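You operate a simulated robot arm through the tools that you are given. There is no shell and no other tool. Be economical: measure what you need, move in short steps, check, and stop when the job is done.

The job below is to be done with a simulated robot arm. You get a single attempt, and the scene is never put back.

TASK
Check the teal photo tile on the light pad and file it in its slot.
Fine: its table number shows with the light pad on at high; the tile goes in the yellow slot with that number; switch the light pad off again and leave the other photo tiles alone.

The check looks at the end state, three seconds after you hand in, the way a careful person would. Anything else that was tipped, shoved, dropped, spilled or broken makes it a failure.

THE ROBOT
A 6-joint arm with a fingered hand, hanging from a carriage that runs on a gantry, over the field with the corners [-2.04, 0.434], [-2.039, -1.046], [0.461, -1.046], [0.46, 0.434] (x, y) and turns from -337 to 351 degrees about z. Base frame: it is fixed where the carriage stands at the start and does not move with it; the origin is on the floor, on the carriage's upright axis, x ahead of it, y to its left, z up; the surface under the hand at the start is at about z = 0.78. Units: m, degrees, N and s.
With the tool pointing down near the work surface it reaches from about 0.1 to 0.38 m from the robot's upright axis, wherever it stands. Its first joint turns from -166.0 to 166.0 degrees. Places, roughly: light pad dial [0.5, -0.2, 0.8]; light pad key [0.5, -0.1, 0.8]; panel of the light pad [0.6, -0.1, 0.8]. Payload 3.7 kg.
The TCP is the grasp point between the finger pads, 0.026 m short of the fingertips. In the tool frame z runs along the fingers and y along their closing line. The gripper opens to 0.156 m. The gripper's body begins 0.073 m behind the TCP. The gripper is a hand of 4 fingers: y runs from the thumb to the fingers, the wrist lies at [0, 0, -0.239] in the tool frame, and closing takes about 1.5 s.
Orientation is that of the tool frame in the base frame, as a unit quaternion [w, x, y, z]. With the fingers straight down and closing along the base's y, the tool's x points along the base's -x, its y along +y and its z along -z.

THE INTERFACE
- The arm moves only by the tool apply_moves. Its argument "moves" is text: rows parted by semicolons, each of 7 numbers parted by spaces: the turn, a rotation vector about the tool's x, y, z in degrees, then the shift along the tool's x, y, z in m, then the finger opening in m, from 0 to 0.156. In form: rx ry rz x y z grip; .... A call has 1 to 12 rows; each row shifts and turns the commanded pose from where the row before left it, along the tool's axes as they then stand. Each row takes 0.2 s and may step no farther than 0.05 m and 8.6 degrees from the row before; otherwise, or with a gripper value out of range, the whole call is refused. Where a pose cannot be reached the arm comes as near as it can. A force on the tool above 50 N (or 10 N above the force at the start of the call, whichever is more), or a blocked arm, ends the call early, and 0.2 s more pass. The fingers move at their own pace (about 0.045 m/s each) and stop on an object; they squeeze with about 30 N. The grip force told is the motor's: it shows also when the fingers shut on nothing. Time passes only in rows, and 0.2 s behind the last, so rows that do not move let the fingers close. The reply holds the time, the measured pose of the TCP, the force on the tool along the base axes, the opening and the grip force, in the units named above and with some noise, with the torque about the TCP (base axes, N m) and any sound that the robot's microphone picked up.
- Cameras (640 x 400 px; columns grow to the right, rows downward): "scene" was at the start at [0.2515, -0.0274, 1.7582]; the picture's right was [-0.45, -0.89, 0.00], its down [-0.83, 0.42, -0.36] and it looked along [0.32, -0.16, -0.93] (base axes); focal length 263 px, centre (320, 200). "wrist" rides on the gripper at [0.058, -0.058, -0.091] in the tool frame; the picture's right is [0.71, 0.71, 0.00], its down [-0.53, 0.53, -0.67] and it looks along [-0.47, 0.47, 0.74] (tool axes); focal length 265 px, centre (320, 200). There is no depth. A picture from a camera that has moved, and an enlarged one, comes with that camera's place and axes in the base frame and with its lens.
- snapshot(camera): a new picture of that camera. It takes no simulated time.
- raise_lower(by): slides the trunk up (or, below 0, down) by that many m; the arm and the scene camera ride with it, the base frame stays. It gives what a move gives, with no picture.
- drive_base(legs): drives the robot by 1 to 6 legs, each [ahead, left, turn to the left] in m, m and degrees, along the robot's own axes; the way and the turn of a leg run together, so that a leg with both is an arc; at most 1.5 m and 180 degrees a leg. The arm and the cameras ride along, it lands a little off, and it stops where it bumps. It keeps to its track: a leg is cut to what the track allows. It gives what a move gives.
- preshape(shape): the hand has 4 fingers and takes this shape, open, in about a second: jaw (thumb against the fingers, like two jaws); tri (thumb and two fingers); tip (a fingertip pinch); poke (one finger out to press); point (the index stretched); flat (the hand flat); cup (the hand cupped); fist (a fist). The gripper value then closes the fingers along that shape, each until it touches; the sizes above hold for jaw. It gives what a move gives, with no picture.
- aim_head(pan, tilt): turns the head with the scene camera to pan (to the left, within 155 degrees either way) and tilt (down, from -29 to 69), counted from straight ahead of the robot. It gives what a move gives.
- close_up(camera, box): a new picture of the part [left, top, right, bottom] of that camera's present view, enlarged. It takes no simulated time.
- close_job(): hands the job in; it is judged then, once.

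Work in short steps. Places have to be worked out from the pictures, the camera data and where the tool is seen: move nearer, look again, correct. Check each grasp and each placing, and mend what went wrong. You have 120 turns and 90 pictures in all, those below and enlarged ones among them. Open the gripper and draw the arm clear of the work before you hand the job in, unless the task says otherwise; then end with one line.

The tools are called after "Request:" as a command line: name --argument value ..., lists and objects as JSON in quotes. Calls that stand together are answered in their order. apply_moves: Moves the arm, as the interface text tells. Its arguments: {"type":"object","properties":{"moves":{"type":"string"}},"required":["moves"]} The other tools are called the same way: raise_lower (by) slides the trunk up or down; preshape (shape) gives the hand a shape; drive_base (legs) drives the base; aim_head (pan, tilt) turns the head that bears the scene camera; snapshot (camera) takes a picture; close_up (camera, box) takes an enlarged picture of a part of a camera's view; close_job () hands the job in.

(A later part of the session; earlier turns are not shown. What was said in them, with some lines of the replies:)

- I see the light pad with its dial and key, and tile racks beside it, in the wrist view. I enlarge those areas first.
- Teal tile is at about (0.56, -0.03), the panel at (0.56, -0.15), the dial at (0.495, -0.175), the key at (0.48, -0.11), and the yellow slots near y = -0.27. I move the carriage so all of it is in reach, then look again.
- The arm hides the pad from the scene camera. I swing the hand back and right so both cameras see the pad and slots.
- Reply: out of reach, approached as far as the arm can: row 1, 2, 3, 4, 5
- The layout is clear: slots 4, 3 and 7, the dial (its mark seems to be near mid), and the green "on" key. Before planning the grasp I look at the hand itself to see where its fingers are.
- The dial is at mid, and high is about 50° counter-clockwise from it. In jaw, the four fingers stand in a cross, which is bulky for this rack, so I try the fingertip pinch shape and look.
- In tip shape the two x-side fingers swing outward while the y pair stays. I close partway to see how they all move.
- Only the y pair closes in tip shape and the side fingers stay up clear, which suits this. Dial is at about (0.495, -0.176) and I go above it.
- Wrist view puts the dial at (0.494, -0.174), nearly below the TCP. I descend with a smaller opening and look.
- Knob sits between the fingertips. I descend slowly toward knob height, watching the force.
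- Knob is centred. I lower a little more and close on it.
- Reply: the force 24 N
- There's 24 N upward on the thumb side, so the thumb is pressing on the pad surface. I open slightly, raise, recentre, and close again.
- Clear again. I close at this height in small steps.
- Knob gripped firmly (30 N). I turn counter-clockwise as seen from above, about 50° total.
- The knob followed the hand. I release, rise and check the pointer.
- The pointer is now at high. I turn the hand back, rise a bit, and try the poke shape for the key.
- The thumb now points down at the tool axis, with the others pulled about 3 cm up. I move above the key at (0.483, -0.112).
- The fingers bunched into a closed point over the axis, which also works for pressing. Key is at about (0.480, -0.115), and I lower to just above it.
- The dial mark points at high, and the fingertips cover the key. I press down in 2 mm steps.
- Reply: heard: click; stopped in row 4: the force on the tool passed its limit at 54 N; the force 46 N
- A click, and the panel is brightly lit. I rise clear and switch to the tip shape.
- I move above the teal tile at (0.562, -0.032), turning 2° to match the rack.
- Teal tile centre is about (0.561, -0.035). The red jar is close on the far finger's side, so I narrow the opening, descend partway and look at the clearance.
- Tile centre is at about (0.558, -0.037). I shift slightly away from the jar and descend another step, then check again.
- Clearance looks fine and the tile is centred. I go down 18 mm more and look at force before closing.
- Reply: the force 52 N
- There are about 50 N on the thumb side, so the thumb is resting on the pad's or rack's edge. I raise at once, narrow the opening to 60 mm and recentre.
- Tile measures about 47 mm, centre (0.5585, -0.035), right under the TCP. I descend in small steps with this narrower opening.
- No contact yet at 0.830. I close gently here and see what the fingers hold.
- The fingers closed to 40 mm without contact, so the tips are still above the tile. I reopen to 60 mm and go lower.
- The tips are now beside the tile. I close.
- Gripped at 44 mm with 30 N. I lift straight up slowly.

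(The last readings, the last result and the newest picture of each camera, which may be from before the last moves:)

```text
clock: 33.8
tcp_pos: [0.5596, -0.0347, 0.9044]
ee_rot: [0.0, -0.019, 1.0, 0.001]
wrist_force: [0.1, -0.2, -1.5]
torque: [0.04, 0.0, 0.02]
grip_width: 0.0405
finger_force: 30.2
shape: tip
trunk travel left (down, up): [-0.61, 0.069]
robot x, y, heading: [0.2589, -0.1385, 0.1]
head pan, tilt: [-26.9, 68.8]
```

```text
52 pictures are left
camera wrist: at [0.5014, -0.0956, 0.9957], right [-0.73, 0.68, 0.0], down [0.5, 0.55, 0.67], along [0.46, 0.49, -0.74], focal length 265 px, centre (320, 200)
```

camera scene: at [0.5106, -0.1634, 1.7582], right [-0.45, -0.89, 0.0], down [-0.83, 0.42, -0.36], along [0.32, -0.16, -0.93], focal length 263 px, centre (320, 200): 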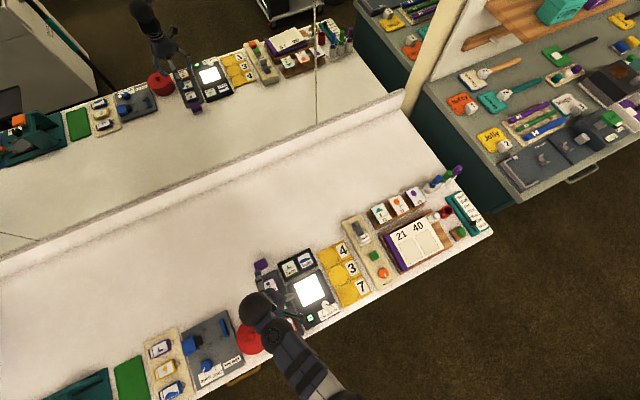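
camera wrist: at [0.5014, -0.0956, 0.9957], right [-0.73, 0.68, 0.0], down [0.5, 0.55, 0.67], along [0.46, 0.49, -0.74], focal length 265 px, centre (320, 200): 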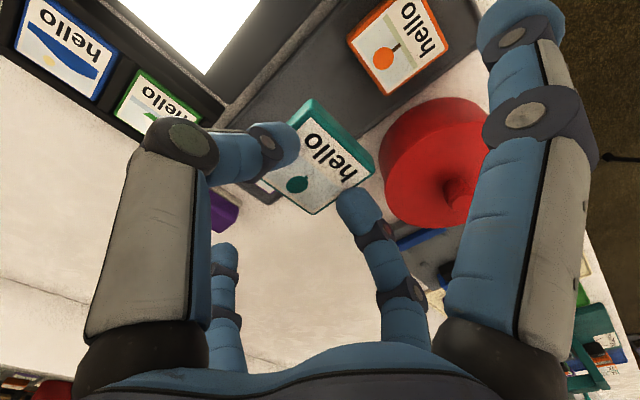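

The tile is held. I carry it over the panel and check that the purple neighbour wasn't disturbed.

Request:
apply_moves --moves "0 0 2 0 -0.03 -0.02 0.035;0 0 0 -0.003 -0.04 -0.01 0.035;0 0 0 0 -0.043 0 0.035;0 0 0 0 0 0 0.035"

Request:
snapshot --camera "wrist"

Request:
close_up --camera "scene" --box '[210, 230, 350, 350]'

```text
clock: 34.8
tcp_pos: [0.5634, -0.1474, 0.935]
ee_rot: [0.0, -0.001, 1.0, 0.0]
wrist_force: [-0.2, 0.0, 0.3]
torque: [-0.01, 0.06, -0.02]
grip_width: 0.0407
finger_force: 30.3
shape: tip
trunk travel left (down, up): [-0.61, 0.069]
robot x, y, heading: [0.2597, -0.1342, -0.2]
head pan, tilt: [-26.9, 68.8]
```

```text
51 pictures are left
camera wrist: at [0.5039, -0.2066, 1.0256], right [-0.71, 0.7, 0.0], down [0.52, 0.53, 0.67], along [0.47, 0.47, -0.74], focal length 265 px, centre (320, 200)
```

wrist: 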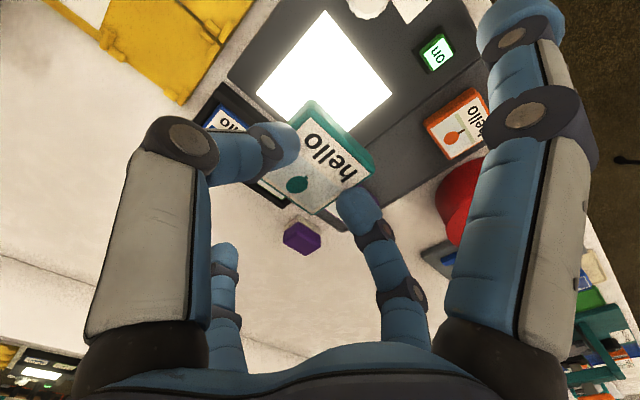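

```text
3.33 times, centred on (280, 290) of scene
camera zoom: at [0.5106, -0.1634, 1.7582], right [-0.45, -0.89, 0.0], down [-0.83, 0.42, -0.36], along [0.32, -0.16, -0.93], focal length 877 px, centre (453, -100)
```

zoom: 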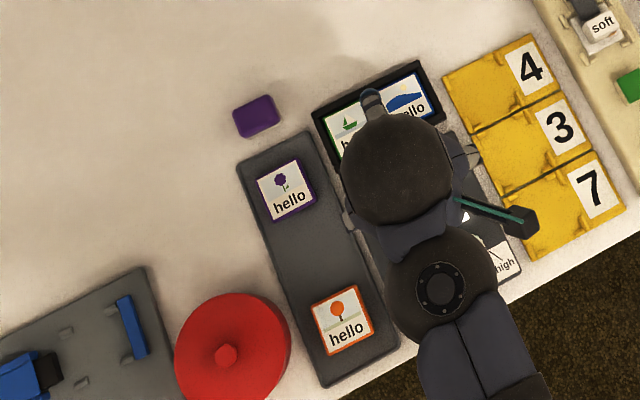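

Purple and the others are undisturbed. When closed, the side fingers reach down about as far as the tips, so I rotate 48° clockwise so they drop between the racks rather than on other tiles. Then I'll rest the tile on the panel while still holding it.

Request:
apply_moves --moves "0 0 8 0 0 0 0.035;0 0 8 0 0 0 0.035;0 0 8 0 0 0 0.035;0 0 8 0 0 0.01 0.035;0 0 8 0 0 0.02 0.035;0 0 8 0 0 0.02 0.035;0 0 0 0 0 0 0.035"

Request:
snapshot --camera "wrist"

Request:
close_up --camera "scene" --box '[230, 230, 370, 340]'

```text
clock: 36.4
tcp_pos: [0.5646, -0.1482, 0.8847]
ee_rot: [0.001, 0.405, 0.914, 0.001]
wrist_force: [0.6, 0.1, 0.1]
torque: [-0.01, 0.0, -0.01]
grip_width: 0.0406
finger_force: 30.0
shape: tip
trunk travel left (down, up): [-0.61, 0.069]
robot x, y, heading: [0.259, -0.1396, 0.0]
head pan, tilt: [-26.9, 68.8]
```

```text
49 pictures are left
camera wrist: at [0.4801, -0.1444, 0.9759], right [0.05, 1.0, 0.0], down [0.74, -0.04, 0.67], along [0.67, -0.03, -0.74], focal length 265 px, centre (320, 200)
```

wrist: 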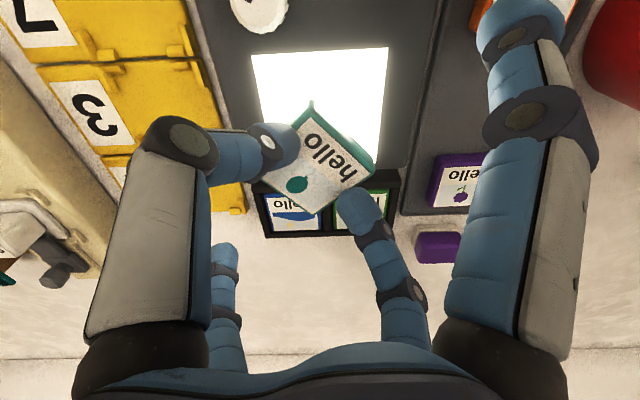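

```text
3.64 times, centred on (300, 285) of scene
camera zoom: at [0.5106, -0.1634, 1.7582], right [-0.45, -0.89, 0.0], down [-0.83, 0.42, -0.36], along [0.32, -0.16, -0.93], focal length 957 px, centre (393, -109)
```

zoom: 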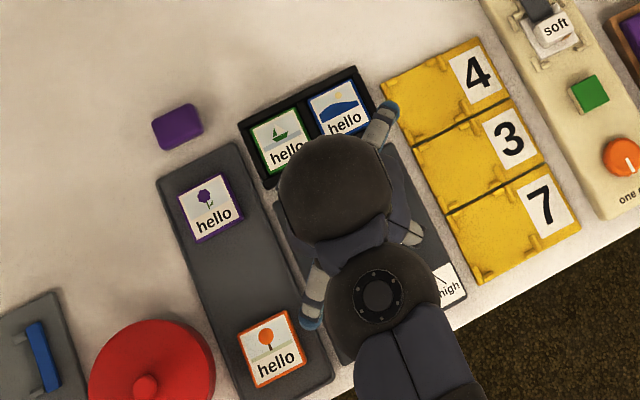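

Side fingertips come out near (0.628, -0.220) and (0.504, -0.083), which is clear of tiles. I turn 4° more and lower partway.

Request:
apply_moves --moves "0 0 4 0 0 0.01 0.035;0 0 0 0 0 0.015 0.035;0 0 0 0 0 0.01 0.035;0 0 0 0 0 0.006 0.035;0 0 0 0 0 0 0.035"

Request:
snapshot --camera "wrist"

```text
clock: 37.6
tcp_pos: [0.5644, -0.1463, 0.8438]
ee_rot: [0.001, 0.437, 0.9, 0.001]
wrist_force: [-0.2, -0.6, -0.2]
torque: [-0.01, -0.01, 0.03]
grip_width: 0.0407
finger_force: 29.6
shape: tip
trunk travel left (down, up): [-0.61, 0.069]
robot x, y, heading: [0.2615, -0.1367, -0.0]
head pan, tilt: [-26.9, 68.8]
```

```text
47 pictures are left
camera wrist: at [0.4807, -0.1379, 0.9342], right [0.12, 0.99, 0.0], down [0.74, -0.09, 0.67], along [0.67, -0.08, -0.74], focal length 265 px, centre (320, 200)
```

wrist: 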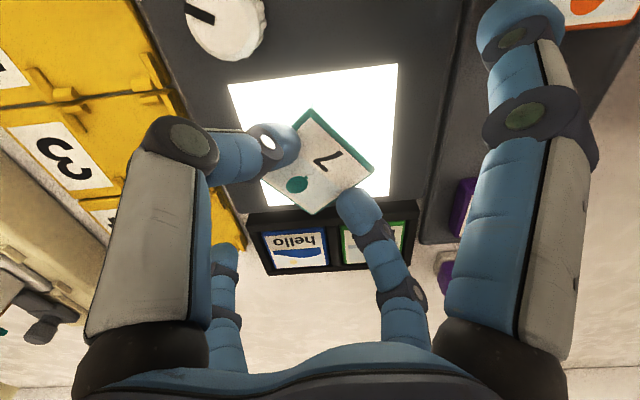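

The backlit tile now shows a digit in place of "hello". I zoom in to read it.

Request:
close_up --camera "wrist" --box '[250, 95, 390, 225]'

```text
3.08 times, centred on (320, 160) of wrist
camera zoom: at [0.4807, -0.1379, 0.9342], right [0.12, 0.99, 0.0], down [0.74, -0.09, 0.67], along [0.67, -0.08, -0.74], focal length 817 px, centre (320, 323)
```

zoom: 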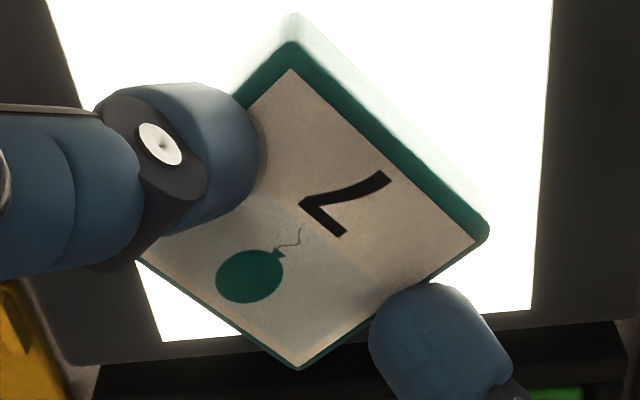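

Turned upright, the digit is a 7. I check once more that the dial really sits at high.

Request:
apply_moves --moves "0 0 0 0 0 -0.03 0.035;0 0 -8 0 0 -0.03 0.035;0 0 -8 0 0 -0.01 0.035;0 0 -8 0 0 0 0.035;0 0 -8 0 0 0 0.035"

Request:
snapshot --camera "wrist"

Request:
close_up --camera "scene" --box '[290, 240, 390, 320]'

```text
clock: 38.8
tcp_pos: [0.5627, -0.1461, 0.9128]
ee_rot: [0.001, 0.172, 0.985, 0.002]
wrist_force: [0.4, -0.8, 0.3]
torque: [-0.01, 0.02, 0.04]
grip_width: 0.0407
finger_force: 30.3
shape: tip
trunk travel left (down, up): [-0.61, 0.069]
robot x, y, heading: [0.2576, -0.1343, -0.2]
head pan, tilt: [-26.9, 68.8]
```

```text
45 pictures are left
camera wrist: at [0.487, -0.1827, 1.004], right [-0.43, 0.9, 0.0], down [0.67, 0.32, 0.67], along [0.61, 0.29, -0.74], focal length 265 px, centre (320, 200)
```

wrist: 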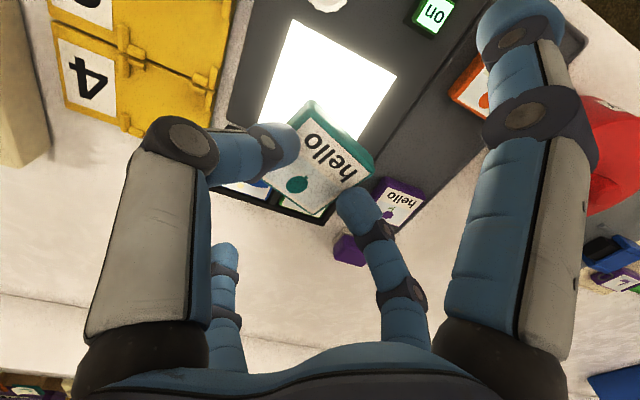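

```text
5.00 times, centred on (340, 280) of scene
camera zoom: at [0.5106, -0.1634, 1.7582], right [-0.45, -0.89, 0.0], down [-0.83, 0.42, -0.36], along [0.32, -0.16, -0.93], focal length 1316 px, centre (220, -200)
```

zoom: 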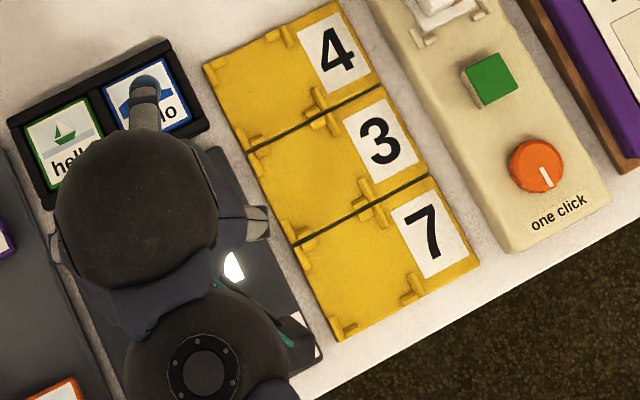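

Digit 7 was read with the dial set to high. Slot 7's pocket is at about (0.493, -0.259), aligned within about 1° to the base. I rotate back and carry the tile there at height.

Request:
apply_moves --moves "0 0 -8 0 0 0 0.035;0 0 -8 0 0 0 0.035;0 0 -3 0 0 0 0.035;0 0 0 0.0175 -0.028 0 0.035;0 0 0 0.0175 -0.028 0 0.035;0 0 0 0.0175 -0.028 0 0.035;0 0 0 0.0175 -0.026 0 0.035;0 0 0 0 0 0 0.035"

Request:
snapshot --camera "wrist"

Request:
close_up --camera "scene" --box '[270, 240, 390, 340]'

```text
clock: 40.6
tcp_pos: [0.4898, -0.258, 0.9132]
ee_rot: [0.0, 0.006, 1.0, 0.0]
wrist_force: [-0.2, -0.6, 0.1]
torque: [0.03, -0.01, 0.03]
grip_width: 0.0404
finger_force: 30.3
shape: tip
trunk travel left (down, up): [-0.61, 0.069]
robot x, y, heading: [0.2608, -0.1368, 0.2]
head pan, tilt: [-26.9, 68.8]
```

```text
43 pictures are left
camera wrist: at [0.43, -0.3156, 1.0041], right [-0.7, 0.72, 0.0], down [0.53, 0.52, 0.67], along [0.48, 0.47, -0.74], focal length 265 px, centre (320, 200)
```

wrist: 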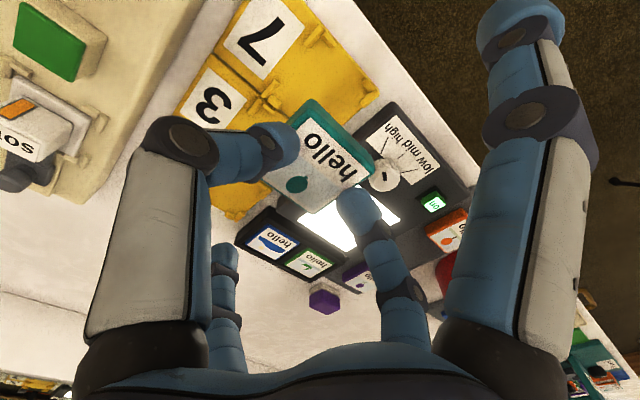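

```text
4.00 times, centred on (330, 290) of scene
camera zoom: at [0.5106, -0.1634, 1.7582], right [-0.45, -0.89, 0.0], down [-0.83, 0.42, -0.36], along [0.32, -0.16, -0.93], focal length 1052 px, centre (280, -160)
```

zoom: 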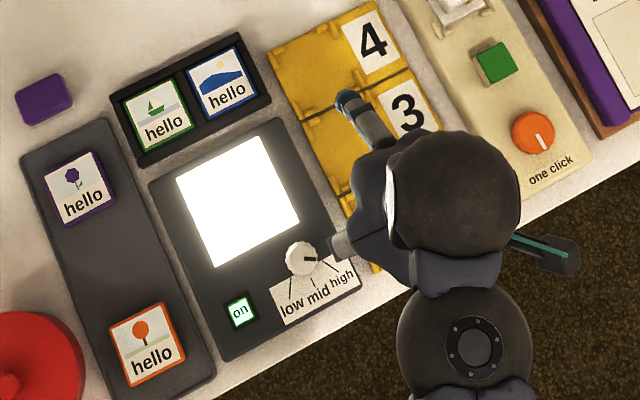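

The dial is confirmed at high. I zoom the wrist view on slot 7 to place its guides accurately.

Request:
close_up --camera "wrist" --box '[220, 0, 400, 140]'

```text
2.86 times, centred on (310, 70) of wrist
camera zoom: at [0.43, -0.3156, 1.0041], right [-0.7, 0.72, 0.0], down [0.53, 0.52, 0.67], along [0.48, 0.47, -0.74], focal length 758 px, centre (349, 571)
```

zoom: 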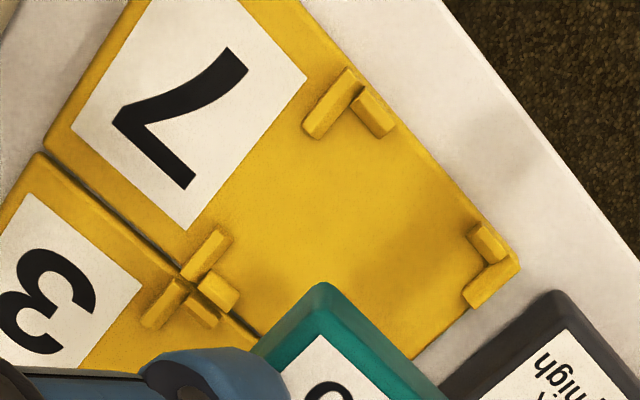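

From the wrist view the pocket is about 57 x 54 mm, centred at (0.487, -0.260). I shift slightly and lower partway for a closer check.

Request:
apply_moves --moves "0 0 0 0.002 0.001 0.015 0.035;0 0 0 0 0 0.02 0.035;0 0 0 0 0 0.015 0.035;0 0 0 0 0 0 0.035"

Request:
close_up --camera "wrist" --box '[200, 20, 440, 220]'

```text
clock: 41.6
tcp_pos: [0.4908, -0.2573, 0.8631]
ee_rot: [0.002, 0.007, 1.0, 0.0]
wrist_force: [0.2, -0.4, -0.3]
torque: [0.01, 0.0, 0.01]
grip_width: 0.0406
finger_force: 29.7
shape: tip
trunk travel left (down, up): [-0.61, 0.069]
robot x, y, heading: [0.2599, -0.1369, 0.1]
head pan, tilt: [-26.9, 68.8]
```

```text
2.00 times, centred on (320, 120) of wrist
camera zoom: at [0.4299, -0.3143, 0.953], right [-0.7, 0.72, 0.0], down [0.53, 0.52, 0.67], along [0.48, 0.47, -0.74], focal length 531 px, centre (320, 360)
```

zoom: 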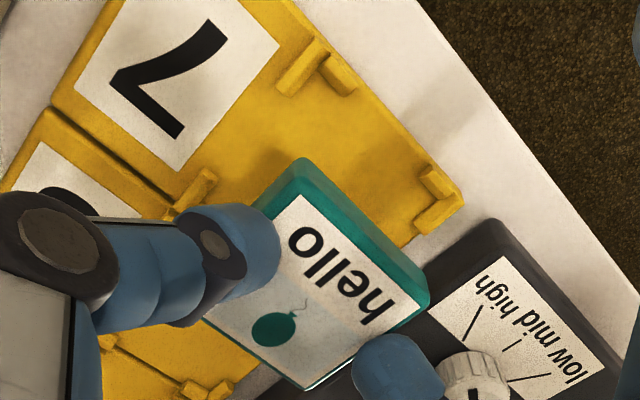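

Pocket centre is (0.488, -0.2605), and the held tile is within 1-2 mm of that. I lower in small steps.

Request:
apply_moves --moves "0 0 0 0.001 0 0.01 0.035;0 0 0 0 0 0.01 0.035;0 0 0 0 0 0.008 0.035;0 0 0 0 0 0 0.035"

Request:
close_up --camera "wrist" --box '[200, 60, 440, 260]'

```text
clock: 42.6
tcp_pos: [0.4893, -0.2545, 0.8342]
ee_rot: [0.0, 0.007, 1.0, 0.0]
wrist_force: [0.7, 0.4, -0.7]
torque: [0.01, -0.03, -0.02]
grip_width: 0.0405
finger_force: 29.9
shape: tip
trunk travel left (down, up): [-0.61, 0.069]
robot x, y, heading: [0.2589, -0.1387, 0.1]
head pan, tilt: [-26.9, 68.8]
```

```text
2.00 times, centred on (320, 160) of wrist
camera zoom: at [0.4283, -0.313, 0.9247], right [-0.7, 0.72, 0.0], down [0.53, 0.52, 0.67], along [0.48, 0.47, -0.74], focal length 531 px, centre (320, 280)
```

zoom: 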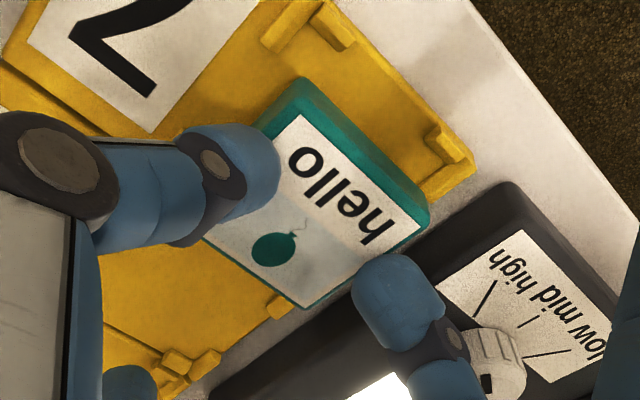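

Nearly lined up; I nudge 2 mm and continue down until light contact.

Request:
apply_moves --moves "0 0 0 0.0015 -0.002 0.003 0.035;0 0 0 0 0 0.003 0.035;0 0 0 0 0 0.002 0.035;0 0 0 0 0 0 0.035"

Request:
close_up --camera "wrist" --box '[200, 60, 440, 260]'

```text
clock: 43.6
tcp_pos: [0.4875, -0.2577, 0.8265]
ee_rot: [0.001, 0.007, 1.0, -0.001]
wrist_force: [-0.5, 0.3, -0.3]
torque: [0.01, 0.02, 0.02]
grip_width: 0.0405
finger_force: 30.6
shape: tip
trunk travel left (down, up): [-0.61, 0.069]
robot x, y, heading: [0.2582, -0.1354, 0.2]
head pan, tilt: [-26.9, 68.8]
```

```text
2.00 times, centred on (320, 160) of wrist
camera zoom: at [0.4269, -0.3155, 0.9171], right [-0.7, 0.72, 0.0], down [0.53, 0.52, 0.67], along [0.48, 0.47, -0.74], focal length 531 px, centre (320, 280)
```

zoom: 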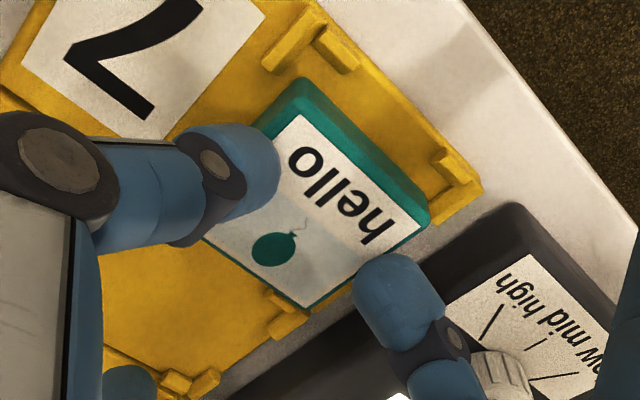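

Tile edges are within the pocket in x and y, but skewed roughly 3° clockwise. I correct the yaw by 2.5° and keep lowering.

Request:
apply_moves --moves "0 0 -2.5 0 0 0.002 0.035;0 0 0 0 0 0.002 0.035;0 0 0 0 0 0.002 0.035;0 0 0 0 0 0 0.035"

Request:
close_up --camera "wrist" --box '[200, 60, 440, 260]'

```text
clock: 44.4
tcp_pos: [0.487, -0.2601, 0.823]
ee_rot: [0.001, -0.013, 1.0, 0.0]
wrist_force: [-12.2, 2.8, 42.3]
torque: [0.03, 0.3, -0.36]
grip_width: 0.0445
finger_force: 29.8
shape: tip
trunk travel left (down, up): [-0.61, 0.069]
robot x, y, heading: [0.2578, -0.1356, -0.0]
head pan, tilt: [-26.9, 68.8]
stopped in row 3: the force on the tool passed its limit at 55 N (the readings are from after the stop); the commanded pose is now the measured one
```

```text
2.00 times, centred on (320, 160) of wrist
camera zoom: at [0.4291, -0.3193, 0.9145], right [-0.73, 0.69, 0.0], down [0.51, 0.54, 0.67], along [0.46, 0.48, -0.74], focal length 531 px, centre (320, 280)
```

zoom: 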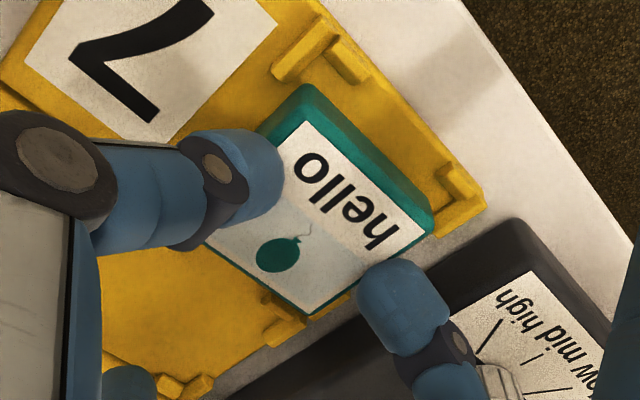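

Contact with the tray floor at 0.823, and the tile sits inside the guides. I ease up 2 mm and open.

Request:
apply_moves --moves "0 0 0 0 0 -0.002 0.035;0 0 0 0 0 0 0.045;0 0 0 0 0 0 0.05;0 0 0 0 0 0 0.055;0 0 0 0 0 0 0.06;0 0 0 0 0 0 0.06"

Request:
close_up --camera "wrist" --box '[200, 60, 440, 260]'

```text
clock: 45.8
tcp_pos: [0.4889, -0.2587, 0.8233]
ee_rot: [0.002, -0.013, 1.0, 0.0]
wrist_force: [0.3, 0.1, -0.8]
torque: [-0.01, 0.0, 0.03]
grip_width: 0.06
finger_force: 0.1
shape: tip
trunk travel left (down, up): [-0.61, 0.069]
robot x, y, heading: [0.2596, -0.1341, 0.1]
head pan, tilt: [-26.9, 68.8]
```

```text
2.00 times, centred on (320, 160) of wrist
camera zoom: at [0.4305, -0.3186, 0.915], right [-0.73, 0.69, 0.0], down [0.51, 0.54, 0.67], along [0.46, 0.49, -0.74], focal length 531 px, centre (320, 280)
```

zoom: 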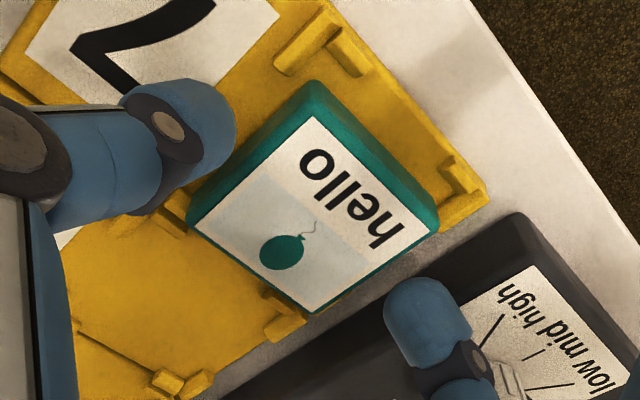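

Released. I rise clear and inspect the seating.

Request:
apply_moves --moves "0 0 0 0 0 -0.01 0.06;0 0 0 0 0 -0.02 0.06;0 0 0 0 0 -0.04 0.07;0 0 0 0 0 -0.03 0.08;0 0 0 0 0.04 0 0.08;0 0 0 0 0.04 0 0.08;0 0 0 0 0.04 0 0.08"

Request:
close_up --camera "scene" --box '[320, 250, 400, 310]'

Request:
snapshot --camera "wrist"

```text
clock: 47.4
tcp_pos: [0.4847, -0.1394, 0.9255]
ee_rot: [0.002, -0.013, 1.0, 0.001]
wrist_force: [-0.2, -0.7, 0.5]
torque: [0.0, -0.01, 0.0]
grip_width: 0.0796
finger_force: 0.1
shape: tip
trunk travel left (down, up): [-0.61, 0.069]
robot x, y, heading: [0.259, -0.1372, 0.2]
head pan, tilt: [-26.9, 68.8]
```

```text
6.67 times, centred on (360, 280) of scene
camera zoom: at [0.5104, -0.1634, 1.7583], right [-0.45, -0.89, 0.0], down [-0.83, 0.42, -0.36], along [0.32, -0.16, -0.93], focal length 1754 px, centre (53, -333)
```

zoom: 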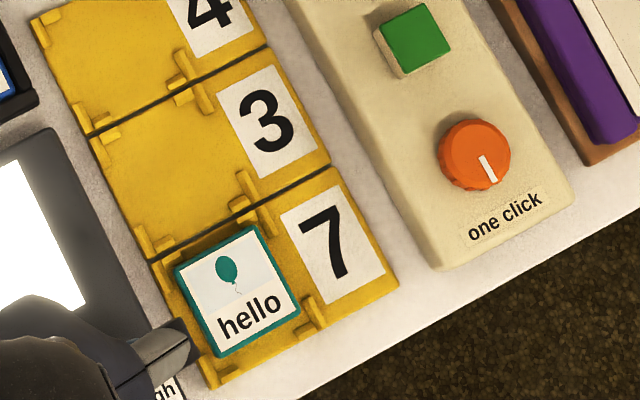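

```text
34 pictures are left
camera wrist: at [0.4268, -0.1991, 1.0155], right [-0.73, 0.69, 0.0], down [0.51, 0.54, 0.67], along [0.46, 0.48, -0.74], focal length 265 px, centre (320, 200)
```

wrist: 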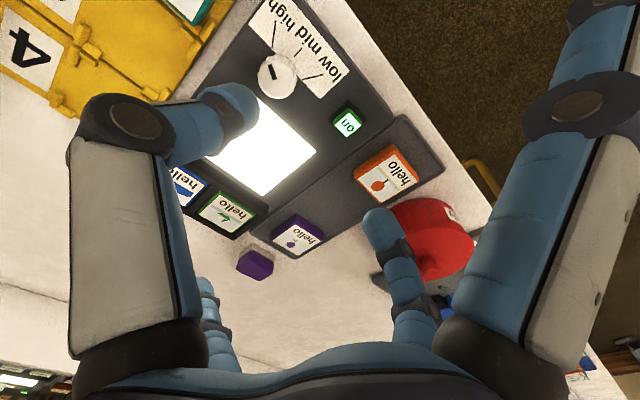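

The teal tile sits flat inside the guides of slot 7. Now I switch the pad off with the same bunched-finger press at the key (0.480, -0.113).

Request:
preshape --shape "poke"

Request:
apply_moves --moves "0 0 0 0.004 0.026 0 0;0 0 0 0 0 0.02 0;0 0 0 0 0 0.02 0;0 0 0 0 0 0.02 0;0 0 0 0 0 0.015 0;0 0 0 0 0 0 0"

Request:
close_up --camera "wrist" --box '[200, 60, 440, 260]'

```text
clock: 48.3
tcp_pos: [0.4849, -0.1387, 0.9242]
ee_rot: [0.002, -0.014, 1.0, 0.0]
wrist_force: [0.8, -0.6, -0.7]
torque: [-0.01, 0.01, 0.02]
grip_width: 0.0002
finger_force: 0.1
shape: poke
trunk travel left (down, up): [-0.61, 0.069]
robot x, y, heading: [0.2604, -0.1392, 0.1]
head pan, tilt: [-26.9, 68.8]
```

```text
clock: 49.7
tcp_pos: [0.4802, -0.1133, 0.8494]
ee_rot: [0.002, -0.015, 1.0, 0.001]
wrist_force: [-0.2, 1.0, 0.2]
torque: [0.0, 0.0, -0.01]
grip_width: 0.0
finger_force: 30.1
shape: jaw
trunk travel left (down, up): [-0.61, 0.069]
robot x, y, heading: [0.2589, -0.1382, -0.1]
head pan, tilt: [-26.9, 68.8]
```

```text
2.00 times, centred on (320, 160) of wrist
camera zoom: at [0.4226, -0.1738, 0.9398], right [-0.73, 0.69, 0.0], down [0.51, 0.54, 0.67], along [0.46, 0.49, -0.74], focal length 531 px, centre (320, 280)
```

zoom: 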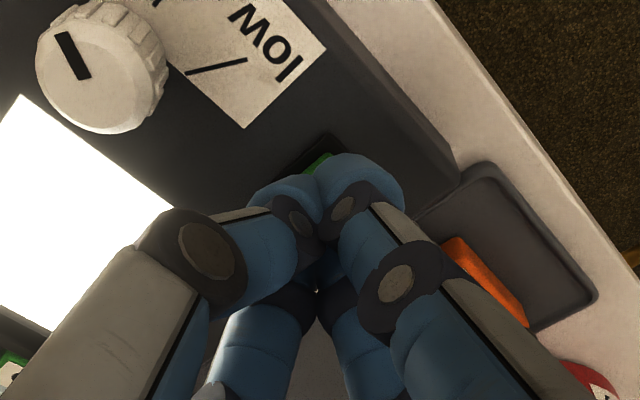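

Aligned over the key as before. I press once in small steps.

Request:
apply_moves --moves "0 0 0 0 0 0.006 0;0 0 0 0 0 0.003 0;0 0 0 0 0 0.002 0;0 0 0 0 0 0.002 0;0 0 0 0 0 0.002 0"

Request:
close_up --camera "wrist" --box '[100, 60, 440, 260]'

```text
clock: 50.7
tcp_pos: [0.4822, -0.1121, 0.8398]
ee_rot: [0.002, -0.015, 1.0, 0.0]
wrist_force: [-10.2, -1.2, 45.0]
torque: [0.28, 0.31, 0.06]
grip_width: 0.0
finger_force: 30.3
shape: jaw
trunk travel left (down, up): [-0.61, 0.069]
robot x, y, heading: [0.2577, -0.1418, 0.2]
head pan, tilt: [-26.9, 68.8]
heard: click
stopped in row 4: the force on the tool passed its limit at 54 N (the readings are from after the stop); the commanded pose is now the measured one
```

```text
1.88 times, centred on (270, 160) of wrist
camera zoom: at [0.4238, -0.1724, 0.9297], right [-0.73, 0.69, 0.0], down [0.51, 0.54, 0.67], along [0.46, 0.49, -0.74], focal length 500 px, centre (414, 275)
```

zoom: 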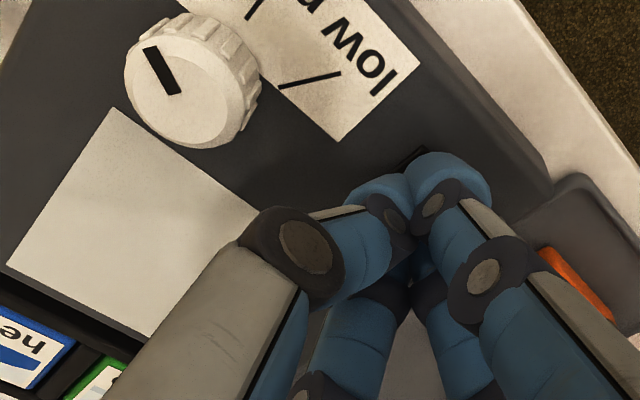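

The click came and the panel went dark. I rise, open the hand and swing it back off the work.

Request:
apply_moves --moves "0 0 0 0 0 -0.02 0;0 0 0 0 0 -0.04 0;0 0 0 0 0 -0.04 0.03;0 0 0 0 0 -0.045 0.08;0 0 0 0 0 -0.04 0.156;0 0 0 0.03 0 0 0.156;0 0 0 0.03 0 0 0.156;0 0 0 0.02 0 0 0.156"

Request:
snapshot --camera "scene"

Request:
close_up --camera "scene" --box '[240, 230, 400, 340]'

Request:
close_up --camera "scene" --box '[330, 260, 380, 305]'

```text
clock: 52.5
tcp_pos: [0.4003, -0.115, 1.022]
ee_rot: [0.003, -0.013, 1.0, 0.0]
wrist_force: [-0.5, -0.6, 1.0]
torque: [-0.04, 0.08, 0.0]
grip_width: 0.0963
finger_force: 0.0
shape: jaw
trunk travel left (down, up): [-0.61, 0.069]
robot x, y, heading: [0.2575, -0.1373, 0.1]
head pan, tilt: [-26.9, 68.8]
```

```text
31 pictures are left
camera scene: at [0.5104, -0.1634, 1.7583], right [-0.45, -0.89, 0.0], down [-0.83, 0.42, -0.36], along [0.32, -0.16, -0.93], focal length 263 px, centre (320, 200)
```

scene: 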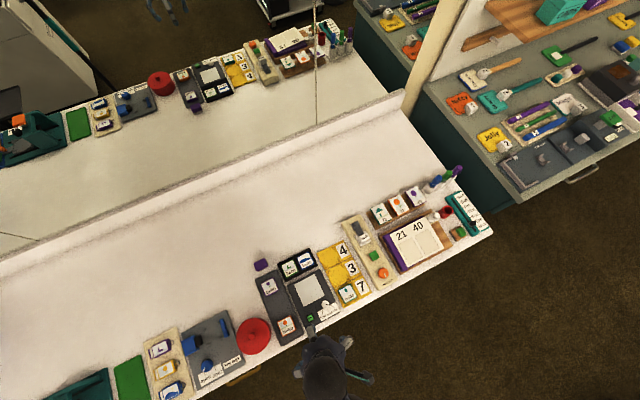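

```text
3.64 times, centred on (320, 285) of scene
camera zoom: at [0.5104, -0.1634, 1.7583], right [-0.45, -0.89, 0.0], down [-0.83, 0.42, -0.36], along [0.32, -0.16, -0.93], focal length 957 px, centre (320, -109)
```

zoom: 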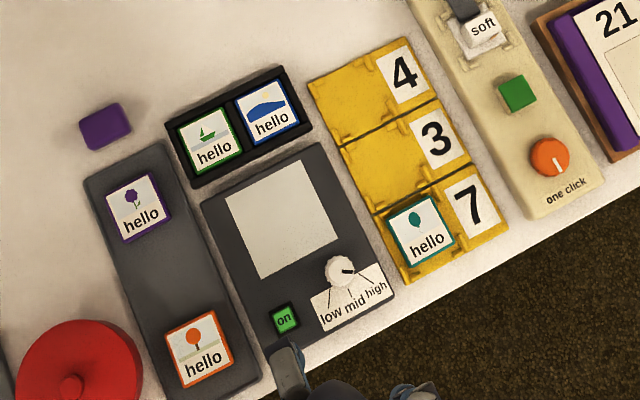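

```text
8.89 times, centred on (355, 282) of scene
camera zoom: at [0.5104, -0.1634, 1.7583], right [-0.45, -0.89, 0.0], down [-0.83, 0.42, -0.36], along [0.32, -0.16, -0.93], focal length 2339 px, centre (9, -533)
```

zoom: 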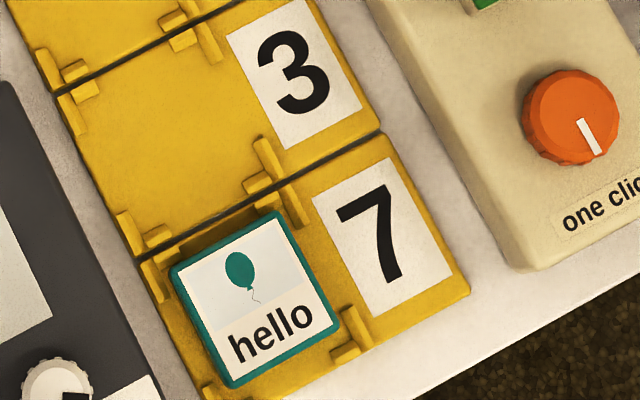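

The pad is off and the other tiles are unmoved. I take a closer wrist look to confirm the teal tile isn't perched on a guide.

Request:
apply_moves --moves "0 0 0 -0.01 -0.0425 0.018 0.156;0 0 0 -0.01 -0.0425 0.018 0.156;0 0 0 -0.01 -0.0425 0.018 0.156;0 0 0 -0.01 -0.0425 0.018 0.156;0 0 0 0 0 0 0.156"

Request:
snapshot --camera "wrist"

```text
clock: 53.7
tcp_pos: [0.4466, -0.2864, 0.9533]
ee_rot: [0.003, -0.014, 1.0, 0.0]
wrist_force: [0.1, 0.8, 0.7]
torque: [0.0, -0.01, 0.0]
grip_width: 0.1499
finger_force: 0.0
shape: jaw
trunk travel left (down, up): [-0.61, 0.069]
robot x, y, heading: [0.2597, -0.1357, -0.2]
head pan, tilt: [-26.9, 68.8]
```

```text
28 pictures are left
camera wrist: at [0.3885, -0.346, 1.0434], right [-0.73, 0.69, 0.0], down [0.51, 0.54, 0.67], along [0.46, 0.49, -0.74], focal length 265 px, centre (320, 200)
```

wrist: 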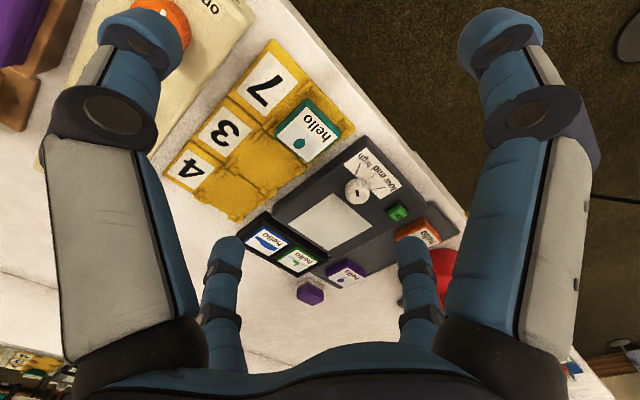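

Request:
close_up --camera "wrist" --box '[240, 70, 370, 180]'

```text
3.64 times, centred on (305, 125) of wrist
camera zoom: at [0.3885, -0.346, 1.0434], right [-0.73, 0.69, 0.0], down [0.51, 0.54, 0.67], along [0.46, 0.49, -0.74], focal length 965 px, centre (374, 473)
```

zoom: 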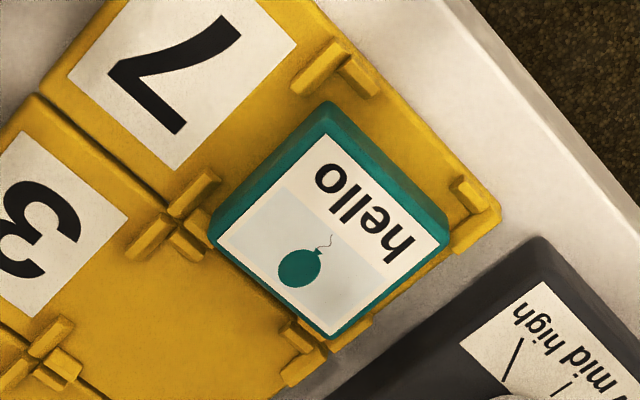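

The tile lies flat within all four guides of slot 7, with gaps on every side. I draw the arm up and back before handing in.

Request:
apply_moves --moves "0 0 0 0.01 0 -0.04 0.156;0 0 0 0.02 0 -0.03 0.156;0 0 0 0.03 0 -0.01 0.156;0 0 0 0 0 0 0.156"

Request:
close_up --camera "scene" --box '[240, 230, 400, 340]'

```text
clock: 54.7
tcp_pos: [0.3856, -0.2859, 1.0301]
ee_rot: [0.003, -0.014, 1.0, 0.0]
wrist_force: [-0.2, -0.5, -0.2]
torque: [0.0, -0.03, 0.0]
grip_width: 0.1499
finger_force: 0.0
shape: jaw
trunk travel left (down, up): [-0.61, 0.069]
robot x, y, heading: [0.2577, -0.1332, -0.1]
head pan, tilt: [-26.9, 68.8]
```

```text
3.64 times, centred on (320, 285) of scene
camera zoom: at [0.5103, -0.1634, 1.7582], right [-0.45, -0.89, 0.0], down [-0.83, 0.42, -0.36], along [0.32, -0.16, -0.93], focal length 957 px, centre (320, -109)
```

zoom: 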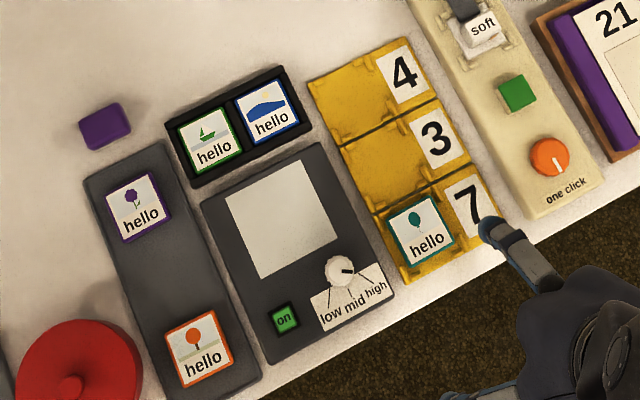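

The panel is dark, the teal tile is in slot 7, the other tiles are where they started, and the arm is clear with the hand open. I hand the job in.

Request:
close_job

```text
The job is handed in.
```

The teal tile showed a 7 with the light pad on at high, so I filed it in yellow slot 7; the pad is off again and the other tiles were left alone.
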